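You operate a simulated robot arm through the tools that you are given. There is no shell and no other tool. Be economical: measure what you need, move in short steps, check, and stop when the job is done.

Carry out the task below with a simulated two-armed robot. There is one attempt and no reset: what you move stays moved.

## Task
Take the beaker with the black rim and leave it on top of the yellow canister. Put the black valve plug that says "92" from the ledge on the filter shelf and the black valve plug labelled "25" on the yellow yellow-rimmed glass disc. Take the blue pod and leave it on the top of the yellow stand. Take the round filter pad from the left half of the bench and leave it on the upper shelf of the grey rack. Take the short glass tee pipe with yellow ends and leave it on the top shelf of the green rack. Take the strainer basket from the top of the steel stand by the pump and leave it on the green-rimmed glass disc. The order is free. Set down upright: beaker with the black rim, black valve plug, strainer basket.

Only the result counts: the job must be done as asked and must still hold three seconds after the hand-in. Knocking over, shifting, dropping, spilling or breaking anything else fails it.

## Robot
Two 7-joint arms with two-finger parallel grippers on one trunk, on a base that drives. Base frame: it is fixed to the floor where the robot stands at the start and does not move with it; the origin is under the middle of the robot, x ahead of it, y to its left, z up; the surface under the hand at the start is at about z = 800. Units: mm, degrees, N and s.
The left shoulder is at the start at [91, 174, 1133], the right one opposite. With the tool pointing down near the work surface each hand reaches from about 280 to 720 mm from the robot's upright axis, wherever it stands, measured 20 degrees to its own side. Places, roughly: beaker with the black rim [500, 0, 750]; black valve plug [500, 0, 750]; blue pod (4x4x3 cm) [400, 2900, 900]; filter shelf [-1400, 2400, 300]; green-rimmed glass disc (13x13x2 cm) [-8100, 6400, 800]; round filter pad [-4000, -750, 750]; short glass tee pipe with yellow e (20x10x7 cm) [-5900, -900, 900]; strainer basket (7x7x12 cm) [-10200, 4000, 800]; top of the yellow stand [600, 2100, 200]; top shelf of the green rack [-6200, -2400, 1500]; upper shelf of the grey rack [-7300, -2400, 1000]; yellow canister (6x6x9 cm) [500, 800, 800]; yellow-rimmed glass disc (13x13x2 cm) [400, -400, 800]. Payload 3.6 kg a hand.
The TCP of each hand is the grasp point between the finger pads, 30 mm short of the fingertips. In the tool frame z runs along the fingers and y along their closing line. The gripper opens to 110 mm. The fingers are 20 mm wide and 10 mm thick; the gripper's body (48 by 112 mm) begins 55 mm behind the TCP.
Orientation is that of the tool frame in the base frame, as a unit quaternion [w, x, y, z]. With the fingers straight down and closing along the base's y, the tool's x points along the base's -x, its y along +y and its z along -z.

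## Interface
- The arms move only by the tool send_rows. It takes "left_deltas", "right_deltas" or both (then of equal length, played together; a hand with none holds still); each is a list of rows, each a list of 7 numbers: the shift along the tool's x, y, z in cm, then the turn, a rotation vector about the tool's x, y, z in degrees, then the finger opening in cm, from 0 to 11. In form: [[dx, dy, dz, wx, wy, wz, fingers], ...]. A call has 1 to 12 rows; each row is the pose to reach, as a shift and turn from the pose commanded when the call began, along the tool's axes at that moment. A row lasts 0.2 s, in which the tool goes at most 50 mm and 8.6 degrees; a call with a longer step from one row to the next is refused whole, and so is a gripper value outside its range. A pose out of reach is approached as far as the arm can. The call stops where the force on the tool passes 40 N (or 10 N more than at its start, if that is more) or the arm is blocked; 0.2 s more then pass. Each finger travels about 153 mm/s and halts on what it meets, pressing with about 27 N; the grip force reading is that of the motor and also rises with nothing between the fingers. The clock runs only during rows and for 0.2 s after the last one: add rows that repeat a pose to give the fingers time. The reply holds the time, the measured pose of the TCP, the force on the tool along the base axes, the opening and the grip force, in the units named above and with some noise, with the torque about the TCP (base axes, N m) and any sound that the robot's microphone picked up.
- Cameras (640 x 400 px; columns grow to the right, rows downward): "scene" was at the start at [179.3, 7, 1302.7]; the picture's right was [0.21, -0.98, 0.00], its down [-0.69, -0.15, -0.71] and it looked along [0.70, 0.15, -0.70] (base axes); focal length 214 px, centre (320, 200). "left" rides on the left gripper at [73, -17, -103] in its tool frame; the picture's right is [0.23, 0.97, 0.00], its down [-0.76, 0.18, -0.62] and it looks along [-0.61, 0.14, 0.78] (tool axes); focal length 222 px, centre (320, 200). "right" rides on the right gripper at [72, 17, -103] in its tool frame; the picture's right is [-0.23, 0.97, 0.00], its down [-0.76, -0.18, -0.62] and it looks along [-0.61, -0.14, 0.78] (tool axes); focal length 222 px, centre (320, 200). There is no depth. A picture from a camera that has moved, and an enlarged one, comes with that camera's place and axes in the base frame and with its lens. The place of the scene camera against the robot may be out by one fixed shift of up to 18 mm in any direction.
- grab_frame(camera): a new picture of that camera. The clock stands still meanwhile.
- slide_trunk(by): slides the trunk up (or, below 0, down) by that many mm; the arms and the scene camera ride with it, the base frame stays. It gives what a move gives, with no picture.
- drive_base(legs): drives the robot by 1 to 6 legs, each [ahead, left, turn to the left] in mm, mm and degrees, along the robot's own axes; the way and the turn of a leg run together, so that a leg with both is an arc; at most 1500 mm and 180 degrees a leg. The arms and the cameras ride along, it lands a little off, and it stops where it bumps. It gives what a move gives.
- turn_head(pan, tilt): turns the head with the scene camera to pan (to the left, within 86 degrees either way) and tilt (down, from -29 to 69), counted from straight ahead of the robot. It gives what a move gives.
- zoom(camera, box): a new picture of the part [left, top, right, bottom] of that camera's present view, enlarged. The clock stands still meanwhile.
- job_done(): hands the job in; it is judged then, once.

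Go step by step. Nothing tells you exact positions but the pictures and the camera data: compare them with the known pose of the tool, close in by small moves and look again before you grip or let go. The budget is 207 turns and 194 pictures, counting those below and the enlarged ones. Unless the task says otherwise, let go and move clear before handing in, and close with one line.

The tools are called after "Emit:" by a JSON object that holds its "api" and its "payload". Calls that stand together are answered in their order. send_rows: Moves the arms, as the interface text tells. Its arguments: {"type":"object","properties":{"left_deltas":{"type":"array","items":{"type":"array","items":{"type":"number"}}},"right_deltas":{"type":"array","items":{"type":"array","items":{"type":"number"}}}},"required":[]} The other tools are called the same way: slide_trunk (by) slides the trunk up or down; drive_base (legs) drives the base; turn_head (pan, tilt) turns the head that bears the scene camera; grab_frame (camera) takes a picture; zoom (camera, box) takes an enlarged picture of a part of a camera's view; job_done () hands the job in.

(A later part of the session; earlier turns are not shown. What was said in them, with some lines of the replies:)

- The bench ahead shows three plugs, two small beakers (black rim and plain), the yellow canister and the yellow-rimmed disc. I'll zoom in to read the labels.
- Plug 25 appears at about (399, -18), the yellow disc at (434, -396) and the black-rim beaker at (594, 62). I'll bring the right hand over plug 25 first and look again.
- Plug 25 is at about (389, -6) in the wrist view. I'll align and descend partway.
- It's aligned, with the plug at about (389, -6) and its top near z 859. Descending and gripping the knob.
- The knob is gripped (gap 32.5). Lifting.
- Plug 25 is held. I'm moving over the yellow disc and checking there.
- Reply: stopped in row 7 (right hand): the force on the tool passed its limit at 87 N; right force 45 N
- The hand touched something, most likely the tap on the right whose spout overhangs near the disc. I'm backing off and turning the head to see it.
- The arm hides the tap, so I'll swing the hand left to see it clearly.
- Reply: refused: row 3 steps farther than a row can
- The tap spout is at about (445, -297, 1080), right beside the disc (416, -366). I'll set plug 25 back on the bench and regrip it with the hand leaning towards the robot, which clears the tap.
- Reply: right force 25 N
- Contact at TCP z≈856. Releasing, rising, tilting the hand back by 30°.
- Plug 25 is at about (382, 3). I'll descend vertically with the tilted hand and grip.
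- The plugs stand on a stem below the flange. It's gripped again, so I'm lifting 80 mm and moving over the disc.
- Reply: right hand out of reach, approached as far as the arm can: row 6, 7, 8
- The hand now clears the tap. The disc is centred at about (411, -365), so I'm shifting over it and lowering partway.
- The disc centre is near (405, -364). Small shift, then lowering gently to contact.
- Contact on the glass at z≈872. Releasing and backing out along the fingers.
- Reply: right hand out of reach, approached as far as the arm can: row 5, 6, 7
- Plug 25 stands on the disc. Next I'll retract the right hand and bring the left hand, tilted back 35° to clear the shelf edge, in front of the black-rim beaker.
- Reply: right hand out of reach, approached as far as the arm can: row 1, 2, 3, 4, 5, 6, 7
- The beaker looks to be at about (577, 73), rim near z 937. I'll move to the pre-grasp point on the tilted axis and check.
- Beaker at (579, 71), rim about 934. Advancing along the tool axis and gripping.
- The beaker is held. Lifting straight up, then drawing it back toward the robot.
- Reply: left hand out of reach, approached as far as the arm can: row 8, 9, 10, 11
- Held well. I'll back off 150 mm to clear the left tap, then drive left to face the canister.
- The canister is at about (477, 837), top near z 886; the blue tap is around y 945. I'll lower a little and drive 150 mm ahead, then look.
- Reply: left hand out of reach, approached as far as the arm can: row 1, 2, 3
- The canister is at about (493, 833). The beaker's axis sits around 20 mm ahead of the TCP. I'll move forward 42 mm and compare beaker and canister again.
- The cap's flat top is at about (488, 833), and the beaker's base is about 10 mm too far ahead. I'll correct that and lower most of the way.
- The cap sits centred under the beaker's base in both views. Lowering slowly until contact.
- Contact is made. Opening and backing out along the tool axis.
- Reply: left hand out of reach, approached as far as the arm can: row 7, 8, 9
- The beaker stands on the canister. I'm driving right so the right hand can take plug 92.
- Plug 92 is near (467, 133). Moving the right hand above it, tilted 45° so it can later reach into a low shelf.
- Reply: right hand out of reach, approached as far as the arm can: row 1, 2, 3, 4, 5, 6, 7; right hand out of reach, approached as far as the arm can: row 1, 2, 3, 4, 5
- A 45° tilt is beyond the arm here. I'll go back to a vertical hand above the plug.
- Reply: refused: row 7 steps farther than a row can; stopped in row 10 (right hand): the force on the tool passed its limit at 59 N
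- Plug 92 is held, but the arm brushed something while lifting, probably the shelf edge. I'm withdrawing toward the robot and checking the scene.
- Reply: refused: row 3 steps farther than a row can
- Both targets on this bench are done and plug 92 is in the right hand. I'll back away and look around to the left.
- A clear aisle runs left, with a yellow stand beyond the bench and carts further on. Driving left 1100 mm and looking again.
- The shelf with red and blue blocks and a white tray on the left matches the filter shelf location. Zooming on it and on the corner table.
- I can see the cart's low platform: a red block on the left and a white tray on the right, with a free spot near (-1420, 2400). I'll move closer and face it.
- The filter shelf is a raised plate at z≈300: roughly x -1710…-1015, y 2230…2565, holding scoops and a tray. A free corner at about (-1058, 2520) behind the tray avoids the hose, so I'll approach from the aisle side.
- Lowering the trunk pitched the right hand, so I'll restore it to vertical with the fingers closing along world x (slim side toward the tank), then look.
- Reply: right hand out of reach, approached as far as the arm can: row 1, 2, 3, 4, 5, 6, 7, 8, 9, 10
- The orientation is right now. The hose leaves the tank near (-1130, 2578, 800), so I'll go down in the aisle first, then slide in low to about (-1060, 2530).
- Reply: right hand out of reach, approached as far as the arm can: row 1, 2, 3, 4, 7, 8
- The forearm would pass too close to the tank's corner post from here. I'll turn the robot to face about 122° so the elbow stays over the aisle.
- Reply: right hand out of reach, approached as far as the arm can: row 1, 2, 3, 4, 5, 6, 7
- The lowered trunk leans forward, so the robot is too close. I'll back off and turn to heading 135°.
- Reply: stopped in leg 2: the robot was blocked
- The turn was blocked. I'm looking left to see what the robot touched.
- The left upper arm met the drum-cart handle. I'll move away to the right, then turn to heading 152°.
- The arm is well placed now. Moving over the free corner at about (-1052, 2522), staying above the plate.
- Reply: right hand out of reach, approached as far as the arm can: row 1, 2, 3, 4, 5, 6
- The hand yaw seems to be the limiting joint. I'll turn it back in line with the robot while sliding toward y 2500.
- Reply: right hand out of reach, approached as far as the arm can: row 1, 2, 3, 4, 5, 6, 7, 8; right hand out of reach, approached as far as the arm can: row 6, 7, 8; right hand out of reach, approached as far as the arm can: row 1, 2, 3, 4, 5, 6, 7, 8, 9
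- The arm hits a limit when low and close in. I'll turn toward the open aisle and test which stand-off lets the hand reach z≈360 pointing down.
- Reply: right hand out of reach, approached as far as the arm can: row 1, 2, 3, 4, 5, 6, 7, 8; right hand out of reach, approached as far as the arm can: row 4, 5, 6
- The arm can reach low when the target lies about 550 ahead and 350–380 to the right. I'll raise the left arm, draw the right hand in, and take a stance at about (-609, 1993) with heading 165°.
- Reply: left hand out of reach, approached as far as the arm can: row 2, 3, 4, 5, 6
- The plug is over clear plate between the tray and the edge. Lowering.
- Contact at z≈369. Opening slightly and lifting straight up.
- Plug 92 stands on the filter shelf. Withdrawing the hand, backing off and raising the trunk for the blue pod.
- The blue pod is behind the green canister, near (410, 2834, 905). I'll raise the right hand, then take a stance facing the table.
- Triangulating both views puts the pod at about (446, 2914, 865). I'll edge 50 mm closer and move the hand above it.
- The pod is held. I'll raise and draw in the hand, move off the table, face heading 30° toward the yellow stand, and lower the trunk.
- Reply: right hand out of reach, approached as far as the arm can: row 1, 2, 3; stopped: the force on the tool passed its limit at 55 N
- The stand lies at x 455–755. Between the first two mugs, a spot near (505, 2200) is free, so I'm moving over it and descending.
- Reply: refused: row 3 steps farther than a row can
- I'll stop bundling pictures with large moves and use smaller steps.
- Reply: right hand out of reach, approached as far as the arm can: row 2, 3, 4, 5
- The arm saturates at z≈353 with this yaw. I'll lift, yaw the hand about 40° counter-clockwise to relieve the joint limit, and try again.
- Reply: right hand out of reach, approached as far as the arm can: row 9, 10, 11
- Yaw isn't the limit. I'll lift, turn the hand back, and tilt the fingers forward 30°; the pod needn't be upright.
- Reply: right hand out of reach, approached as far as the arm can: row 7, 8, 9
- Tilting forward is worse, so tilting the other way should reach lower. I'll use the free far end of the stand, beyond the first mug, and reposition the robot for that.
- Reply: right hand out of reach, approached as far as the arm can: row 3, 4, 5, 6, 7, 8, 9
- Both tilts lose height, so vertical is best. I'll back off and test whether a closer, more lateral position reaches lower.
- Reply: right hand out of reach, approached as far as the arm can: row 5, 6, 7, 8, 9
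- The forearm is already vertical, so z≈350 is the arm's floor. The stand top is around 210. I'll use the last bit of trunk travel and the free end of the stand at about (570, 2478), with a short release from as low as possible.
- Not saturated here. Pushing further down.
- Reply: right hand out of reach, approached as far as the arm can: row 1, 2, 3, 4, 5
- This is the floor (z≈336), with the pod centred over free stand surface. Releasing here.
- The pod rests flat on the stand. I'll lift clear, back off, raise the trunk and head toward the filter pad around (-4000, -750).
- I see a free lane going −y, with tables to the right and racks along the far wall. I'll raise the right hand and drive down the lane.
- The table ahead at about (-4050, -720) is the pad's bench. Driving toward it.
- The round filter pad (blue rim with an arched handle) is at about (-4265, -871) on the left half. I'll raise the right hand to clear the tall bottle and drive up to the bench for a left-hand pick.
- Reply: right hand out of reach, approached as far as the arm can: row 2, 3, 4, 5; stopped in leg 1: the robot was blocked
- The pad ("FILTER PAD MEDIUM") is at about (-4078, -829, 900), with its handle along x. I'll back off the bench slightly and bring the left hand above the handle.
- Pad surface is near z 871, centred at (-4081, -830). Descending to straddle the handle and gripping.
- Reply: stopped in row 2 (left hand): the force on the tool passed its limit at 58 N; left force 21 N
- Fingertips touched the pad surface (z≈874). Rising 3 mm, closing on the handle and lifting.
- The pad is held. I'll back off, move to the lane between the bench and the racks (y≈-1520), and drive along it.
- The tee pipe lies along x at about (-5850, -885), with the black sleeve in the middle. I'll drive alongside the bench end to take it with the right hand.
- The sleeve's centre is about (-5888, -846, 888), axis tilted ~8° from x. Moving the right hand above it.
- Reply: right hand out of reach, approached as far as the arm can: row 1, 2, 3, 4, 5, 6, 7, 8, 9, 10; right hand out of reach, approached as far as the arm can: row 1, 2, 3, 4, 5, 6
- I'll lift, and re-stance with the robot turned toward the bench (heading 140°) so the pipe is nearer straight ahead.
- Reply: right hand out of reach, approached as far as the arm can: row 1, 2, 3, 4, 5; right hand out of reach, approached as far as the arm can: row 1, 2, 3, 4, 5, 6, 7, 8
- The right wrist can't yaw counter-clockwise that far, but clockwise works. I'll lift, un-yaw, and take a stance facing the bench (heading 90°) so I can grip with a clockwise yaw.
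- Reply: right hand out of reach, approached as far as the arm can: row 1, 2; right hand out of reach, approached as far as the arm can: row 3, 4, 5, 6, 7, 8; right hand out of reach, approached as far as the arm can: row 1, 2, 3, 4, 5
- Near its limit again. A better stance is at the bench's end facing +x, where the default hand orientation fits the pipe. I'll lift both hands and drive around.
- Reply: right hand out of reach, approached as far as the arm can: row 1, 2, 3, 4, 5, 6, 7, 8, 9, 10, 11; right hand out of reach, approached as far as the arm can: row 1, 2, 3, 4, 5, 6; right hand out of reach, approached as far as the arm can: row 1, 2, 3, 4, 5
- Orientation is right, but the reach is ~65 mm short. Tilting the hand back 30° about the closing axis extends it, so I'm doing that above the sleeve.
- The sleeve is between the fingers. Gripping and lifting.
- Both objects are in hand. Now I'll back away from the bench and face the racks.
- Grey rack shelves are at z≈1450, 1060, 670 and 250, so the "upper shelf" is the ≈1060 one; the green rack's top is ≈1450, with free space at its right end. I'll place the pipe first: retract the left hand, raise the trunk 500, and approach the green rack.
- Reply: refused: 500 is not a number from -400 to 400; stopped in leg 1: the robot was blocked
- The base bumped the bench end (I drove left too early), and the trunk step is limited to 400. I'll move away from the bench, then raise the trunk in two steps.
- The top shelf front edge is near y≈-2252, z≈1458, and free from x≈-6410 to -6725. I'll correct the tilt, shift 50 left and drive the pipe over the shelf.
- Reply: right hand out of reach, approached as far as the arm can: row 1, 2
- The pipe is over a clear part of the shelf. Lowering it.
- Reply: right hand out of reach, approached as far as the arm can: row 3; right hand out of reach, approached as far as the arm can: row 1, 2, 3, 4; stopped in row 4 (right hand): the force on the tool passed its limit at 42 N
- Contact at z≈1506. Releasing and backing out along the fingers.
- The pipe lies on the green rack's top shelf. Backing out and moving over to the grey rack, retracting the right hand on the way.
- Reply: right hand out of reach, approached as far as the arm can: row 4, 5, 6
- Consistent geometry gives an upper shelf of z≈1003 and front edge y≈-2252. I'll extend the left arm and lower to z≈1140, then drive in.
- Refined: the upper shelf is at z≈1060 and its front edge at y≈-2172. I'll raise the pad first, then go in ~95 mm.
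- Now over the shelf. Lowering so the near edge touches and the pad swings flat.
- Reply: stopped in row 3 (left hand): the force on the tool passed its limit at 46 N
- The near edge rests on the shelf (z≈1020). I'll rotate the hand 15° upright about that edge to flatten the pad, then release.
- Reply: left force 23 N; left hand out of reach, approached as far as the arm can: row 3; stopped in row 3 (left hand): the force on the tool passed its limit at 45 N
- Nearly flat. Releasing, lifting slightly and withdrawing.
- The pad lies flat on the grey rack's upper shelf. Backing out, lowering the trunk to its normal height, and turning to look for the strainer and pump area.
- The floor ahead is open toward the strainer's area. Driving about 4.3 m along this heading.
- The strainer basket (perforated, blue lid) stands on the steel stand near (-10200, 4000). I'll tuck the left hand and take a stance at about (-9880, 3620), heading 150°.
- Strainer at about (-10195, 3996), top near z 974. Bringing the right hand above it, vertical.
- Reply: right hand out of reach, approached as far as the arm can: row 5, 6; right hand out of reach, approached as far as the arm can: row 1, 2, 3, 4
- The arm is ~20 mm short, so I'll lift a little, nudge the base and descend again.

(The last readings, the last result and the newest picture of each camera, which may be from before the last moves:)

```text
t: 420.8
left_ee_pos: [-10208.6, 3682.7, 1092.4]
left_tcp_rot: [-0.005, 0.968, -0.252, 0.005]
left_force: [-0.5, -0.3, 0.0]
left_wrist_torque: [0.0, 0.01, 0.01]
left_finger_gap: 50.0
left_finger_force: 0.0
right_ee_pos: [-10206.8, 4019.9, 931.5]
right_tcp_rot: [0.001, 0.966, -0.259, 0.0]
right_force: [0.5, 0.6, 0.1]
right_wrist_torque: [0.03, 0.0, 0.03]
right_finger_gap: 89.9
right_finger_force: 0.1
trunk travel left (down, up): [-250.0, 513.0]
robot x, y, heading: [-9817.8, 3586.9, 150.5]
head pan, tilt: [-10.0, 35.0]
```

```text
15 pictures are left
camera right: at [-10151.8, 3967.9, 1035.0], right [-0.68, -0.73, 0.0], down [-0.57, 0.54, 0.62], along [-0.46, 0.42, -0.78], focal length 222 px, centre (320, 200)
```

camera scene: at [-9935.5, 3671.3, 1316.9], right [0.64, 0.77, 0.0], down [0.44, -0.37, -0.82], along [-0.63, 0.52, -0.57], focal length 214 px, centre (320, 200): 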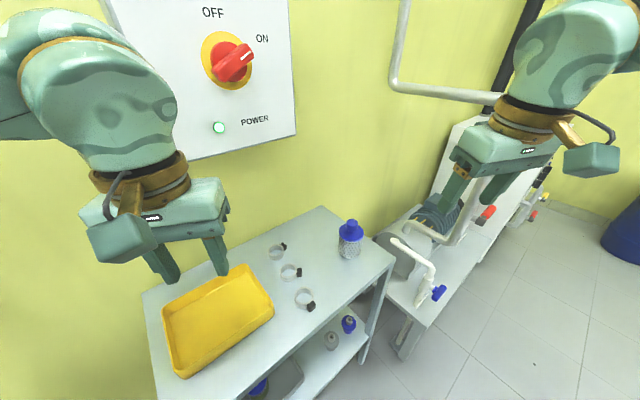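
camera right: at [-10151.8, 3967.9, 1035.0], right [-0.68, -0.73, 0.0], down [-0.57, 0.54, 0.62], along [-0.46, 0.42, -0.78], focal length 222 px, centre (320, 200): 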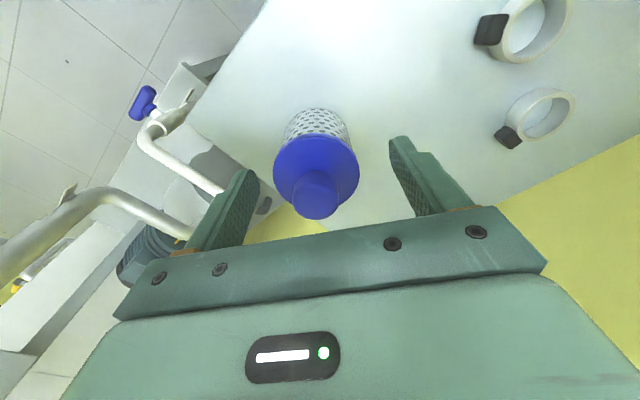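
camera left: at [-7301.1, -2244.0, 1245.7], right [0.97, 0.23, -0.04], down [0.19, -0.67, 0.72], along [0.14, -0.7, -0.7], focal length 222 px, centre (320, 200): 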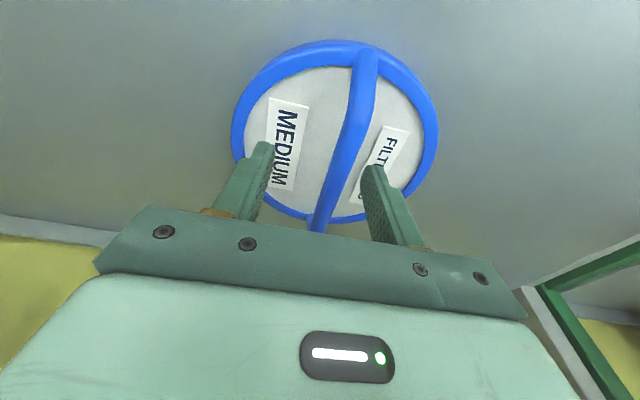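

From the lid's size change the lid is at z≈881 and the strainer axis at (-10217, 4030), so it's lower than I assumed. Correcting, descending to z≈876 and gripping.

Emit:
{"api": "send_rows", "payload": {"right_deltas": [[-1.3, -0.4, 0, 0, 0, 0, 9], [-1.3, -0.4, 3, 0, 0, 0, 9], [-1.3, -0.4, 5.6, 0, 0, 0, 9], [-1.3, -0.4, 5.6, 0, 0, 0, 9]]}}

Emit:
{"api": "grab_frame", "payload": {"camera": "right"}}

```text
t: 421.8
left_ee_pos: [-10209.0, 3681.7, 1092.4]
left_tcp_rot: [-0.005, 0.968, -0.253, 0.004]
left_force: [-0.8, -0.1, -0.2]
left_wrist_torque: [0.0, 0.0, -0.01]
left_finger_gap: 50.2
left_finger_force: 0.0
right_ee_pos: [-10198.2, 4035.4, 881.2]
right_tcp_rot: [0.001, 0.966, -0.259, -0.001]
right_force: [-0.8, -0.2, 0.4]
right_wrist_torque: [0.0, 0.01, 0.01]
right_finger_gap: 90.1
right_finger_force: 0.0
right hand out of reach, approached as far as the arm can: row 1, 2, 3, 4
trunk travel left (down, up): [-250.0, 513.0]
robot x, y, heading: [-9815.7, 3583.8, 150.2]
head pan, tilt: [-10.0, 35.0]
```

```text
14 pictures are left
camera right: at [-10143.2, 3984.4, 984.7], right [-0.68, -0.73, 0.0], down [-0.57, 0.54, 0.62], along [-0.46, 0.42, -0.78], focal length 222 px, centre (320, 200)
```

right: 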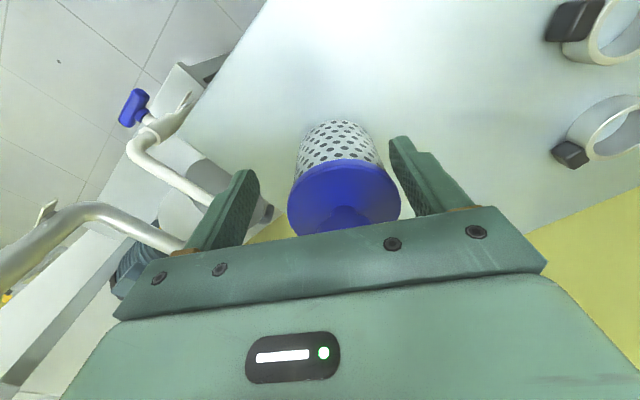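

Emit:
{"api": "drive_base", "payload": {"legs": [[12, 13, 0]]}}

Emit:
{"api": "grab_frame", "payload": {"camera": "right"}}

```text
t: 422.6
left_ee_pos: [-10226.6, 3678.0, 1090.4]
left_tcp_rot: [-0.005, 0.968, -0.252, 0.006]
left_force: [-1.0, -0.4, -0.9]
left_wrist_torque: [0.0, -0.01, 0.01]
left_finger_gap: 50.1
left_finger_force: 0.0
right_ee_pos: [-10216.6, 4030.7, 881.1]
right_tcp_rot: [0.001, 0.966, -0.259, 0.0]
right_force: [-0.4, 0.2, -0.7]
right_wrist_torque: [0.03, -0.01, 0.01]
right_finger_gap: 89.9
right_finger_force: 0.0
trunk travel left (down, up): [-250.0, 513.0]
robot x, y, heading: [-9835.4, 3580.8, 150.2]
head pan, tilt: [-10.0, 35.0]
```

```text
13 pictures are left
camera right: at [-10161.1, 3978.9, 984.7], right [-0.68, -0.73, 0.0], down [-0.57, 0.54, 0.62], along [-0.46, 0.42, -0.78], focal length 222 px, centre (320, 200)
```

right: 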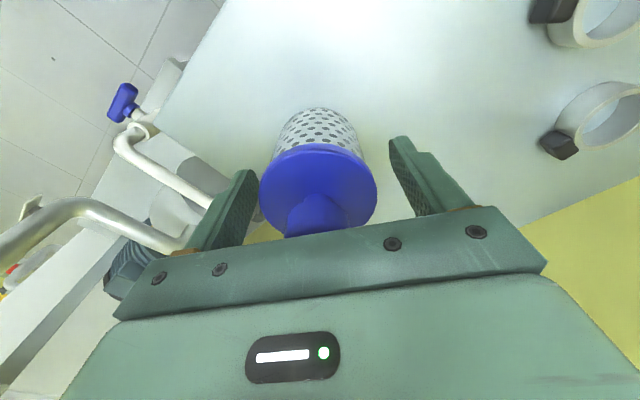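

Centred. Gripping and lifting.

Emit:
{"api": "send_rows", "payload": {"right_deltas": [[0, 0, 0, 0, 0, 0, 7.5], [0, 0, 0, 0, 0, 0, 6], [0, 0, 0, 0, 0, 0, 5], [0, 0, 0, 0, 0, 0, 5], [0, 0, -2, 0, 0, 0, 5], [0, 0, -6, 0, 0, 0, 5], [0, 0, -10, 0, 0, 0, 5], [0, 0, -14, 0, 0, 0, 5], [0, 0, -16, 0, 0, 0, 5], [0, 0, -16, 0, 0, 0, 5]]}}

Emit:
{"api": "grab_frame", "payload": {"camera": "right"}}

```text
t: 424.8
left_ee_pos: [-10225.3, 3677.5, 1090.6]
left_tcp_rot: [-0.005, 0.967, -0.253, 0.005]
left_force: [-0.4, 0.0, 0.2]
left_wrist_torque: [-0.01, -0.01, 0.0]
left_finger_gap: 50.1
left_finger_force: 0.0
right_ee_pos: [-10214.8, 4030.7, 1040.8]
right_tcp_rot: [0.001, 0.966, -0.259, -0.002]
right_force: [-0.4, -0.4, -1.4]
right_wrist_torque: [0.0, 0.01, -0.01]
right_finger_gap: 65.8
right_finger_force: 26.9
trunk travel left (down, up): [-250.0, 513.0]
robot x, y, heading: [-9833.4, 3578.6, 150.5]
head pan, tilt: [-10.0, 35.0]
```

```text
12 pictures are left
camera right: at [-10159.6, 3980.2, 1145.1], right [-0.68, -0.73, 0.0], down [-0.57, 0.54, 0.62], along [-0.46, 0.42, -0.78], focal length 222 px, centre (320, 200)
```

right: 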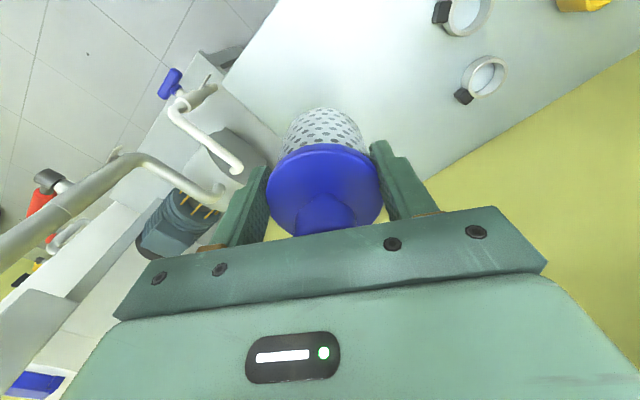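

The strainer is held. Backing away from the stand and driving toward the green-rimmed disc's table near (-8100, 6400).

Emit:
{"api": "drive_base", "payload": {"legs": [[-400, 0, 0], [0, 0, -88], [1200, 0, 0], [1150, 0, 0], [0, 0, 27.5]]}}

Emit:
{"api": "turn_head", "payload": {"pan": -10, "tilt": 30}}

Emit:
{"api": "grab_frame", "payload": {"camera": "scene"}}

```text
t: 443.5
left_ee_pos: [-8353.7, 5740.3, 1092.1]
left_tcp_rot: [0.002, -0.683, 0.73, -0.006]
left_force: [-1.0, -0.1, -0.2]
left_wrist_torque: [-0.01, 0.0, -0.01]
left_finger_gap: 50.0
left_finger_force: 0.1
right_ee_pos: [-8029.0, 5882.8, 1042.1]
right_tcp_rot: [-0.001, -0.679, 0.735, 0.002]
right_force: [-0.9, -0.6, -2.8]
right_wrist_torque: [-0.07, -0.04, 0.0]
right_finger_gap: 65.6
right_finger_force: 27.4
trunk travel left (down, up): [-250.0, 513.0]
robot x, y, heading: [-8276.8, 5344.1, 85.6]
head pan, tilt: [-10.0, 35.0]
```

```text
t: 444.1
left_ee_pos: [-8352.6, 5741.2, 1091.6]
left_tcp_rot: [0.0, -0.684, 0.73, -0.006]
left_force: [0.3, -0.9, 0.9]
left_wrist_torque: [0.02, 0.0, -0.01]
left_finger_gap: 50.3
left_finger_force: 0.0
right_ee_pos: [-8027.7, 5882.4, 1041.3]
right_tcp_rot: [-0.001, -0.678, 0.735, 0.001]
right_force: [0.2, 1.0, -1.9]
right_wrist_torque: [-0.02, -0.02, -0.02]
right_finger_gap: 65.5
right_finger_force: 27.4
trunk travel left (down, up): [-250.0, 513.0]
robot x, y, heading: [-8272.6, 5343.7, 85.6]
head pan, tilt: [-10.0, 30.0]
```

```text
11 pictures are left
camera scene: at [-8244.6, 5524.7, 1324.6], right [0.97, -0.25, 0.0], down [-0.12, -0.49, -0.87], along [0.21, 0.84, -0.5], focal length 214 px, centre (320, 200)
```

scene: 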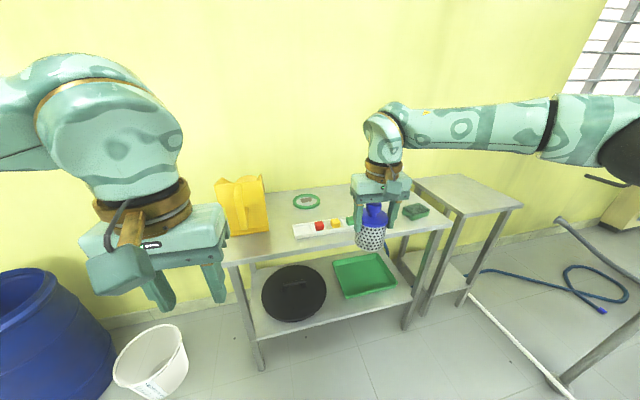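

The green-rimmed disc is at about (-8100, 6365), behind a button strip. Driving up to the table.

Emit:
{"api": "drive_base", "payload": {"legs": [[0, 0, 4], [440, 0, 0]]}}

Emit:
{"api": "grab_frame", "payload": {"camera": "right"}}

Emit:
{"api": "grab_frame", "payload": {"camera": "scene"}}

```text
t: 447.3
left_ee_pos: [-8376.8, 6171.5, 1090.8]
left_tcp_rot: [-0.001, 0.707, -0.707, 0.006]
left_force: [0.0, 0.4, 0.2]
left_wrist_torque: [0.0, 0.0, 0.01]
left_finger_gap: 50.4
left_finger_force: 0.1
right_ee_pos: [-8063.4, 6336.2, 1040.6]
right_tcp_rot: [-0.002, -0.703, 0.711, 0.001]
right_force: [-0.3, 0.9, -2.3]
right_wrist_torque: [-0.03, -0.02, -0.01]
right_finger_gap: 65.6
right_finger_force: 27.3
trunk travel left (down, up): [-250.0, 513.0]
robot x, y, heading: [-8268.5, 5781.3, 89.3]
head pan, tilt: [-10.0, 30.0]
```

```text
10 pictures are left
camera right: at [-8079.7, 6262.4, 1144.5], right [-0.97, 0.24, 0.0], down [0.19, 0.76, 0.62], along [0.15, 0.61, -0.78], focal length 222 px, centre (320, 200)
```

right: 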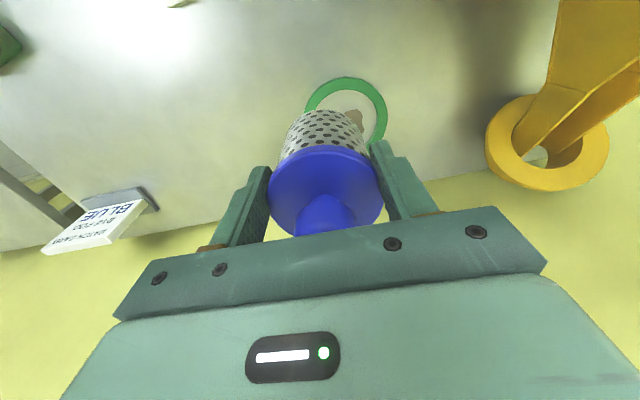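

```text
9 pictures are left
camera scene: at [-8254.4, 5964.3, 1324.5], right [0.98, -0.18, 0.0], down [-0.09, -0.49, -0.87], along [0.16, 0.85, -0.5], focal length 214 px, centre (320, 200)
```

scene: 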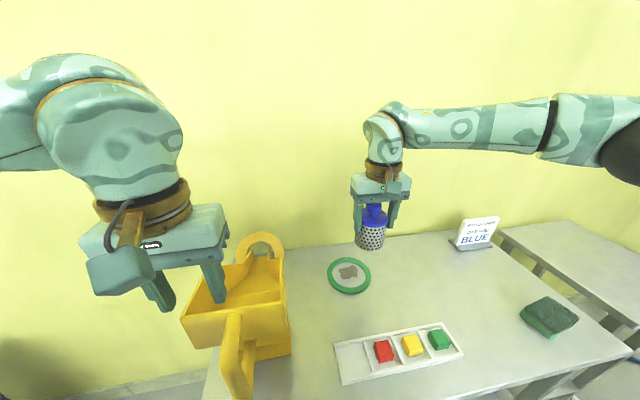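

Both views put the disc at about (-8090, 6387), z≈800. I'll drive 58 mm closer to stay within reach, then move the strainer over it.

Emit:
{"api": "drive_base", "payload": {"legs": [[58, 0, 0]]}}

Emit:
{"api": "send_rows", "payload": {"right_deltas": [[0, 1.3, 3, 0, 0, 0, 5], [0, 2.6, 6, 0, 0, 0, 5], [0.4, 2.7, 9, 0, 0, 0, 5], [0.4, 2.7, 9, 0, 0, 0, 5]]}}

Emit:
{"api": "grab_frame", "payload": {"camera": "scene"}}

Emit:
{"api": "grab_frame", "payload": {"camera": "right"}}

```text
t: 448.2
left_ee_pos: [-8376.7, 6232.6, 1089.7]
left_tcp_rot: [0.0, 0.708, -0.706, 0.008]
left_force: [-0.6, 1.2, -0.6]
left_wrist_torque: [-0.01, -0.06, 0.01]
left_finger_gap: 50.1
left_finger_force: 0.0
right_ee_pos: [-8064.0, 6396.2, 1039.1]
right_tcp_rot: [-0.002, -0.704, 0.711, 0.0]
right_force: [0.0, 0.3, -2.4]
right_wrist_torque: [-0.08, -0.01, -0.02]
right_finger_gap: 65.6
right_finger_force: 27.1
trunk travel left (down, up): [-250.0, 513.0]
robot x, y, heading: [-8269.5, 5842.8, 90.0]
head pan, tilt: [-10.0, 30.0]
```

```text
t: 449.2
left_ee_pos: [-8377.2, 6231.3, 1091.7]
left_tcp_rot: [0.0, 0.708, -0.706, 0.007]
left_force: [-0.2, -0.2, -0.5]
left_wrist_torque: [0.0, 0.0, 0.04]
left_finger_gap: 50.2
left_finger_force: 0.0
right_ee_pos: [-8092.4, 6390.0, 949.0]
right_tcp_rot: [0.0, -0.704, 0.711, 0.001]
right_force: [-0.2, 0.3, -2.4]
right_wrist_torque: [-0.04, 0.0, -0.02]
right_finger_gap: 65.7
right_finger_force: 27.2
trunk travel left (down, up): [-250.0, 513.0]
robot x, y, heading: [-8269.0, 5843.1, 89.8]
head pan, tilt: [-10.0, 30.0]
```

```text
8 pictures are left
camera scene: at [-8254.5, 6022.7, 1324.6], right [0.98, -0.18, 0.0], down [-0.09, -0.49, -0.87], along [0.16, 0.85, -0.5], focal length 214 px, centre (320, 200)
```

scene: 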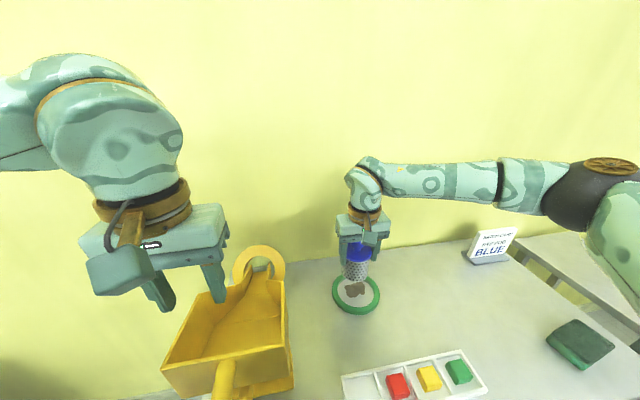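

```text
7 pictures are left
camera right: at [-8109.6, 6317.2, 1051.9], right [-0.97, 0.24, 0.0], down [0.19, 0.76, 0.62], along [0.15, 0.61, -0.78], focal length 222 px, centre (320, 200)
```

right: 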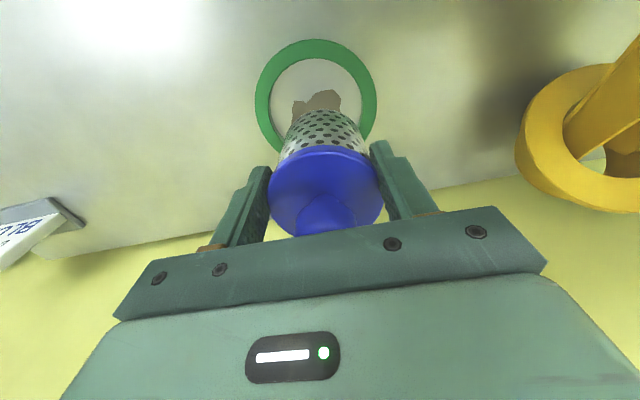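

The disc is centred at about (-8088, 6380). Small correction, then lowering.

Emit:
{"api": "send_rows", "payload": {"right_deltas": [[0.8, -0.4, 1, 0, 0, 0, 5], [0.8, -0.4, 3, 0, 0, 0, 5], [0.8, -0.4, 5, 0, 0, 0, 5], [0.8, -0.4, 5, 0, 0, 0, 5]]}}

Emit:
{"api": "zoom", "payload": {"camera": "scene", "box": [290, 190, 430, 330]}}

```text
t: 450.2
left_ee_pos: [-8377.2, 6231.1, 1090.6]
left_tcp_rot: [-0.001, 0.709, -0.705, 0.006]
left_force: [-0.3, -0.7, -0.9]
left_wrist_torque: [0.01, -0.02, -0.05]
left_finger_gap: 49.9
left_finger_force: 0.0
right_ee_pos: [-8086.0, 6383.0, 902.1]
right_tcp_rot: [-0.001, -0.703, 0.711, 0.002]
right_force: [-0.1, -0.2, -2.7]
right_wrist_torque: [-0.08, -0.01, -0.01]
right_finger_gap: 65.8
right_finger_force: 26.9
trunk travel left (down, up): [-250.0, 513.0]
robot x, y, heading: [-8268.8, 5840.9, 89.6]
head pan, tilt: [-10.0, 30.0]
```

```text
2.86 times, centred on (360, 260) of scene
camera zoom: at [-8254.5, 6022.5, 1324.6], right [0.98, -0.18, 0.0], down [-0.09, -0.49, -0.87], along [0.16, 0.85, -0.5], focal length 613 px, centre (206, 29)
```

zoom: 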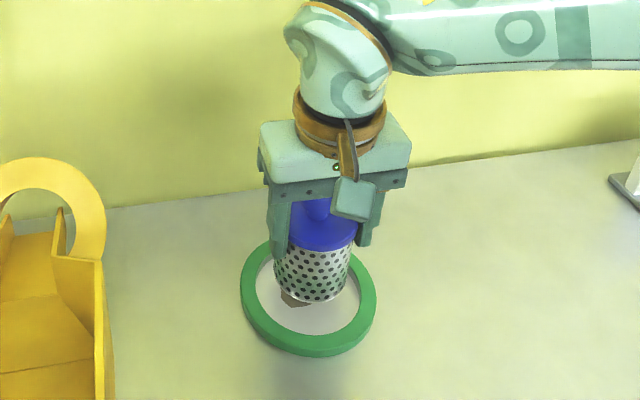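

Well centred over the glass. Lowering slowly to contact.

Emit:
{"api": "send_rows", "payload": {"right_deltas": [[0, 0, 0.4, 0, 0, 0, 5], [0, 0, 0.8, 0, 0, 0, 5], [0, 0, 1.0, 0, 0, 0, 5], [0, 0, 1.0, 0, 0, 0, 5]]}}

```text
t: 451.2
left_ee_pos: [-8377.6, 6228.5, 1092.4]
left_tcp_rot: [-0.001, 0.708, -0.706, 0.007]
left_force: [0.0, 0.9, -0.5]
left_wrist_torque: [-0.01, 0.02, -0.06]
left_finger_gap: 50.3
left_finger_force: 0.1
right_ee_pos: [-8084.6, 6380.4, 894.9]
right_tcp_rot: [0.0, -0.704, 0.71, 0.003]
right_force: [-0.6, 1.9, 8.2]
right_wrist_torque: [0.13, -0.3, 0.06]
right_finger_gap: 65.6
right_finger_force: 26.6
right hand out of reach, approached as far as the arm can: row 1, 2, 3, 4
trunk travel left (down, up): [-250.0, 513.0]
robot x, y, heading: [-8268.9, 5840.4, 89.6]
head pan, tilt: [-10.0, 30.0]
```

Emit:
{"api": "send_rows", "payload": {"right_deltas": [[0, 0, 0.2, 0, 0, 0, 5], [0, 0, 0.3, 0, 0, 0, 5], [0, 0, 0.3, 0, 0, 0, 5]]}}

Emit:
{"api": "zoom", "payload": {"camera": "scene", "box": [310, 220, 410, 320]}}

```text
t: 452.0
left_ee_pos: [-8378.7, 6228.7, 1091.8]
left_tcp_rot: [-0.002, 0.708, -0.706, 0.006]
left_force: [-0.4, 1.1, -0.8]
left_wrist_torque: [0.01, -0.01, 0.0]
left_finger_gap: 50.0
left_finger_force: 0.1
right_ee_pos: [-8083.8, 6378.7, 891.6]
right_tcp_rot: [0.0, -0.703, 0.711, 0.004]
right_force: [0.7, 5.5, 23.1]
right_wrist_torque: [0.28, -0.19, 0.02]
right_finger_gap: 65.5
right_finger_force: 26.6
trunk travel left (down, up): [-250.0, 513.0]
robot x, y, heading: [-8269.1, 5840.6, 89.7]
head pan, tilt: [-10.0, 30.0]
```

```text
4.00 times, centred on (360, 270) of scene
camera zoom: at [-8255.2, 6020.9, 1325.0], right [0.98, -0.18, 0.0], down [-0.09, -0.49, -0.87], along [0.16, 0.85, -0.5], focal length 858 px, centre (160, -80)
```

zoom: 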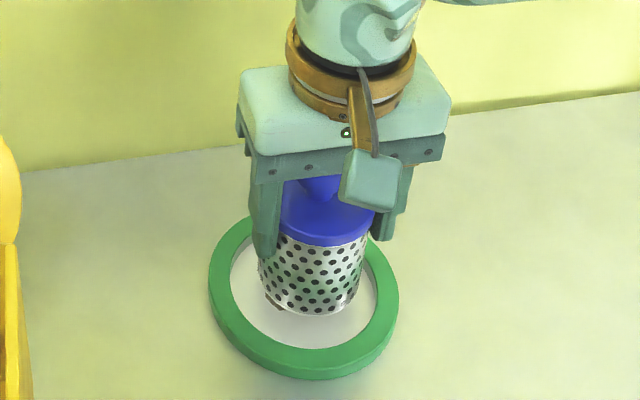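

Firm contact, and the strainer is inside the rim. Easing off, releasing and lifting straight up.

Emit:
{"api": "send_rows", "payload": {"right_deltas": [[0, 0, -0.2, 0, 0, 0, 5], [0, 0, -0.2, 0, 0, 0, 7.5], [0, 0, -0.2, 0, 0, 0, 9], [0, 0, -0.2, 0, 0, 0, 9], [0, 0, -4, 0, 0, 0, 9], [0, 0, -8.5, 0, 0, 0, 9], [0, 0, -13, 0, 0, 0, 9], [0, 0, -16, 0, 0, 0, 9], [0, 0, -16, 0, 0, 0, 9]]}}

Emit:
{"api": "zoom", "payload": {"camera": "scene", "box": [280, 190, 440, 330]}}

```text
t: 454.0
left_ee_pos: [-8376.9, 6230.5, 1090.9]
left_tcp_rot: [-0.002, 0.708, -0.706, 0.006]
left_force: [0.5, -0.2, -0.4]
left_wrist_torque: [0.0, -0.01, 0.0]
left_finger_gap: 50.0
left_finger_force: 0.1
right_ee_pos: [-8081.2, 6380.6, 1048.8]
right_tcp_rot: [-0.001, -0.703, 0.711, 0.001]
right_force: [-0.3, 0.6, -0.1]
right_wrist_torque: [0.02, 0.02, 0.0]
right_finger_gap: 90.0
right_finger_force: 0.1
trunk travel left (down, up): [-250.0, 513.0]
robot x, y, heading: [-8268.8, 5837.5, 89.7]
head pan, tilt: [-10.0, 30.0]
```

```text
2.86 times, centred on (360, 260) of scene
camera zoom: at [-8254.5, 6022.4, 1324.6], right [0.98, -0.18, 0.0], down [-0.09, -0.49, -0.87], along [0.16, 0.85, -0.5], focal length 613 px, centre (206, 29)
```

zoom: 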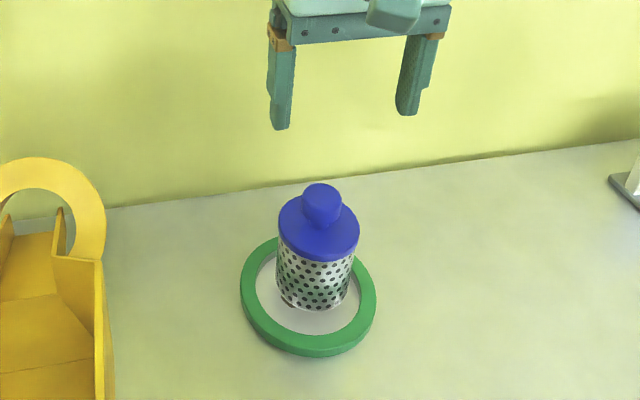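

The strainer stands upright on the green-rimmed disc. All placements are made, so I'm backing clear of the table.

Emit:
{"api": "drive_base", "payload": {"legs": [[-250, 0, 0]]}}

```text
t: 455.8
left_ee_pos: [-8381.1, 5979.3, 1092.9]
left_tcp_rot: [-0.001, 0.712, -0.703, 0.007]
left_force: [0.0, 0.4, -0.4]
left_wrist_torque: [-0.03, 0.0, 0.0]
left_finger_gap: 50.1
left_finger_force: 0.1
right_ee_pos: [-8086.3, 6130.7, 1048.0]
right_tcp_rot: [0.0, -0.707, 0.708, 0.001]
right_force: [0.6, -0.2, 0.4]
right_wrist_torque: [0.0, 0.0, 0.02]
right_finger_gap: 90.0
right_finger_force: 0.0
trunk travel left (down, up): [-250.0, 513.0]
robot x, y, heading: [-8273.5, 5592.5, 90.0]
head pan, tilt: [-10.0, 30.0]
```

The hands are empty and clear of everything, so I'm handing the job in.

Emit:
{"api": "job_done", "payload": {}}

```text
The job is handed in.
```

All seven items were set down where you asked, and the job is handed in. The blue pod was let go roughly 10 cm above the yellow stand, the lowest the arm could reach, and it landed flat. The arm or base bumped fixed things a few times (a tap, the level gauge box, the drum-cart handle, the long bench); I saw nothing move or fall, but I did not recheck every spot.
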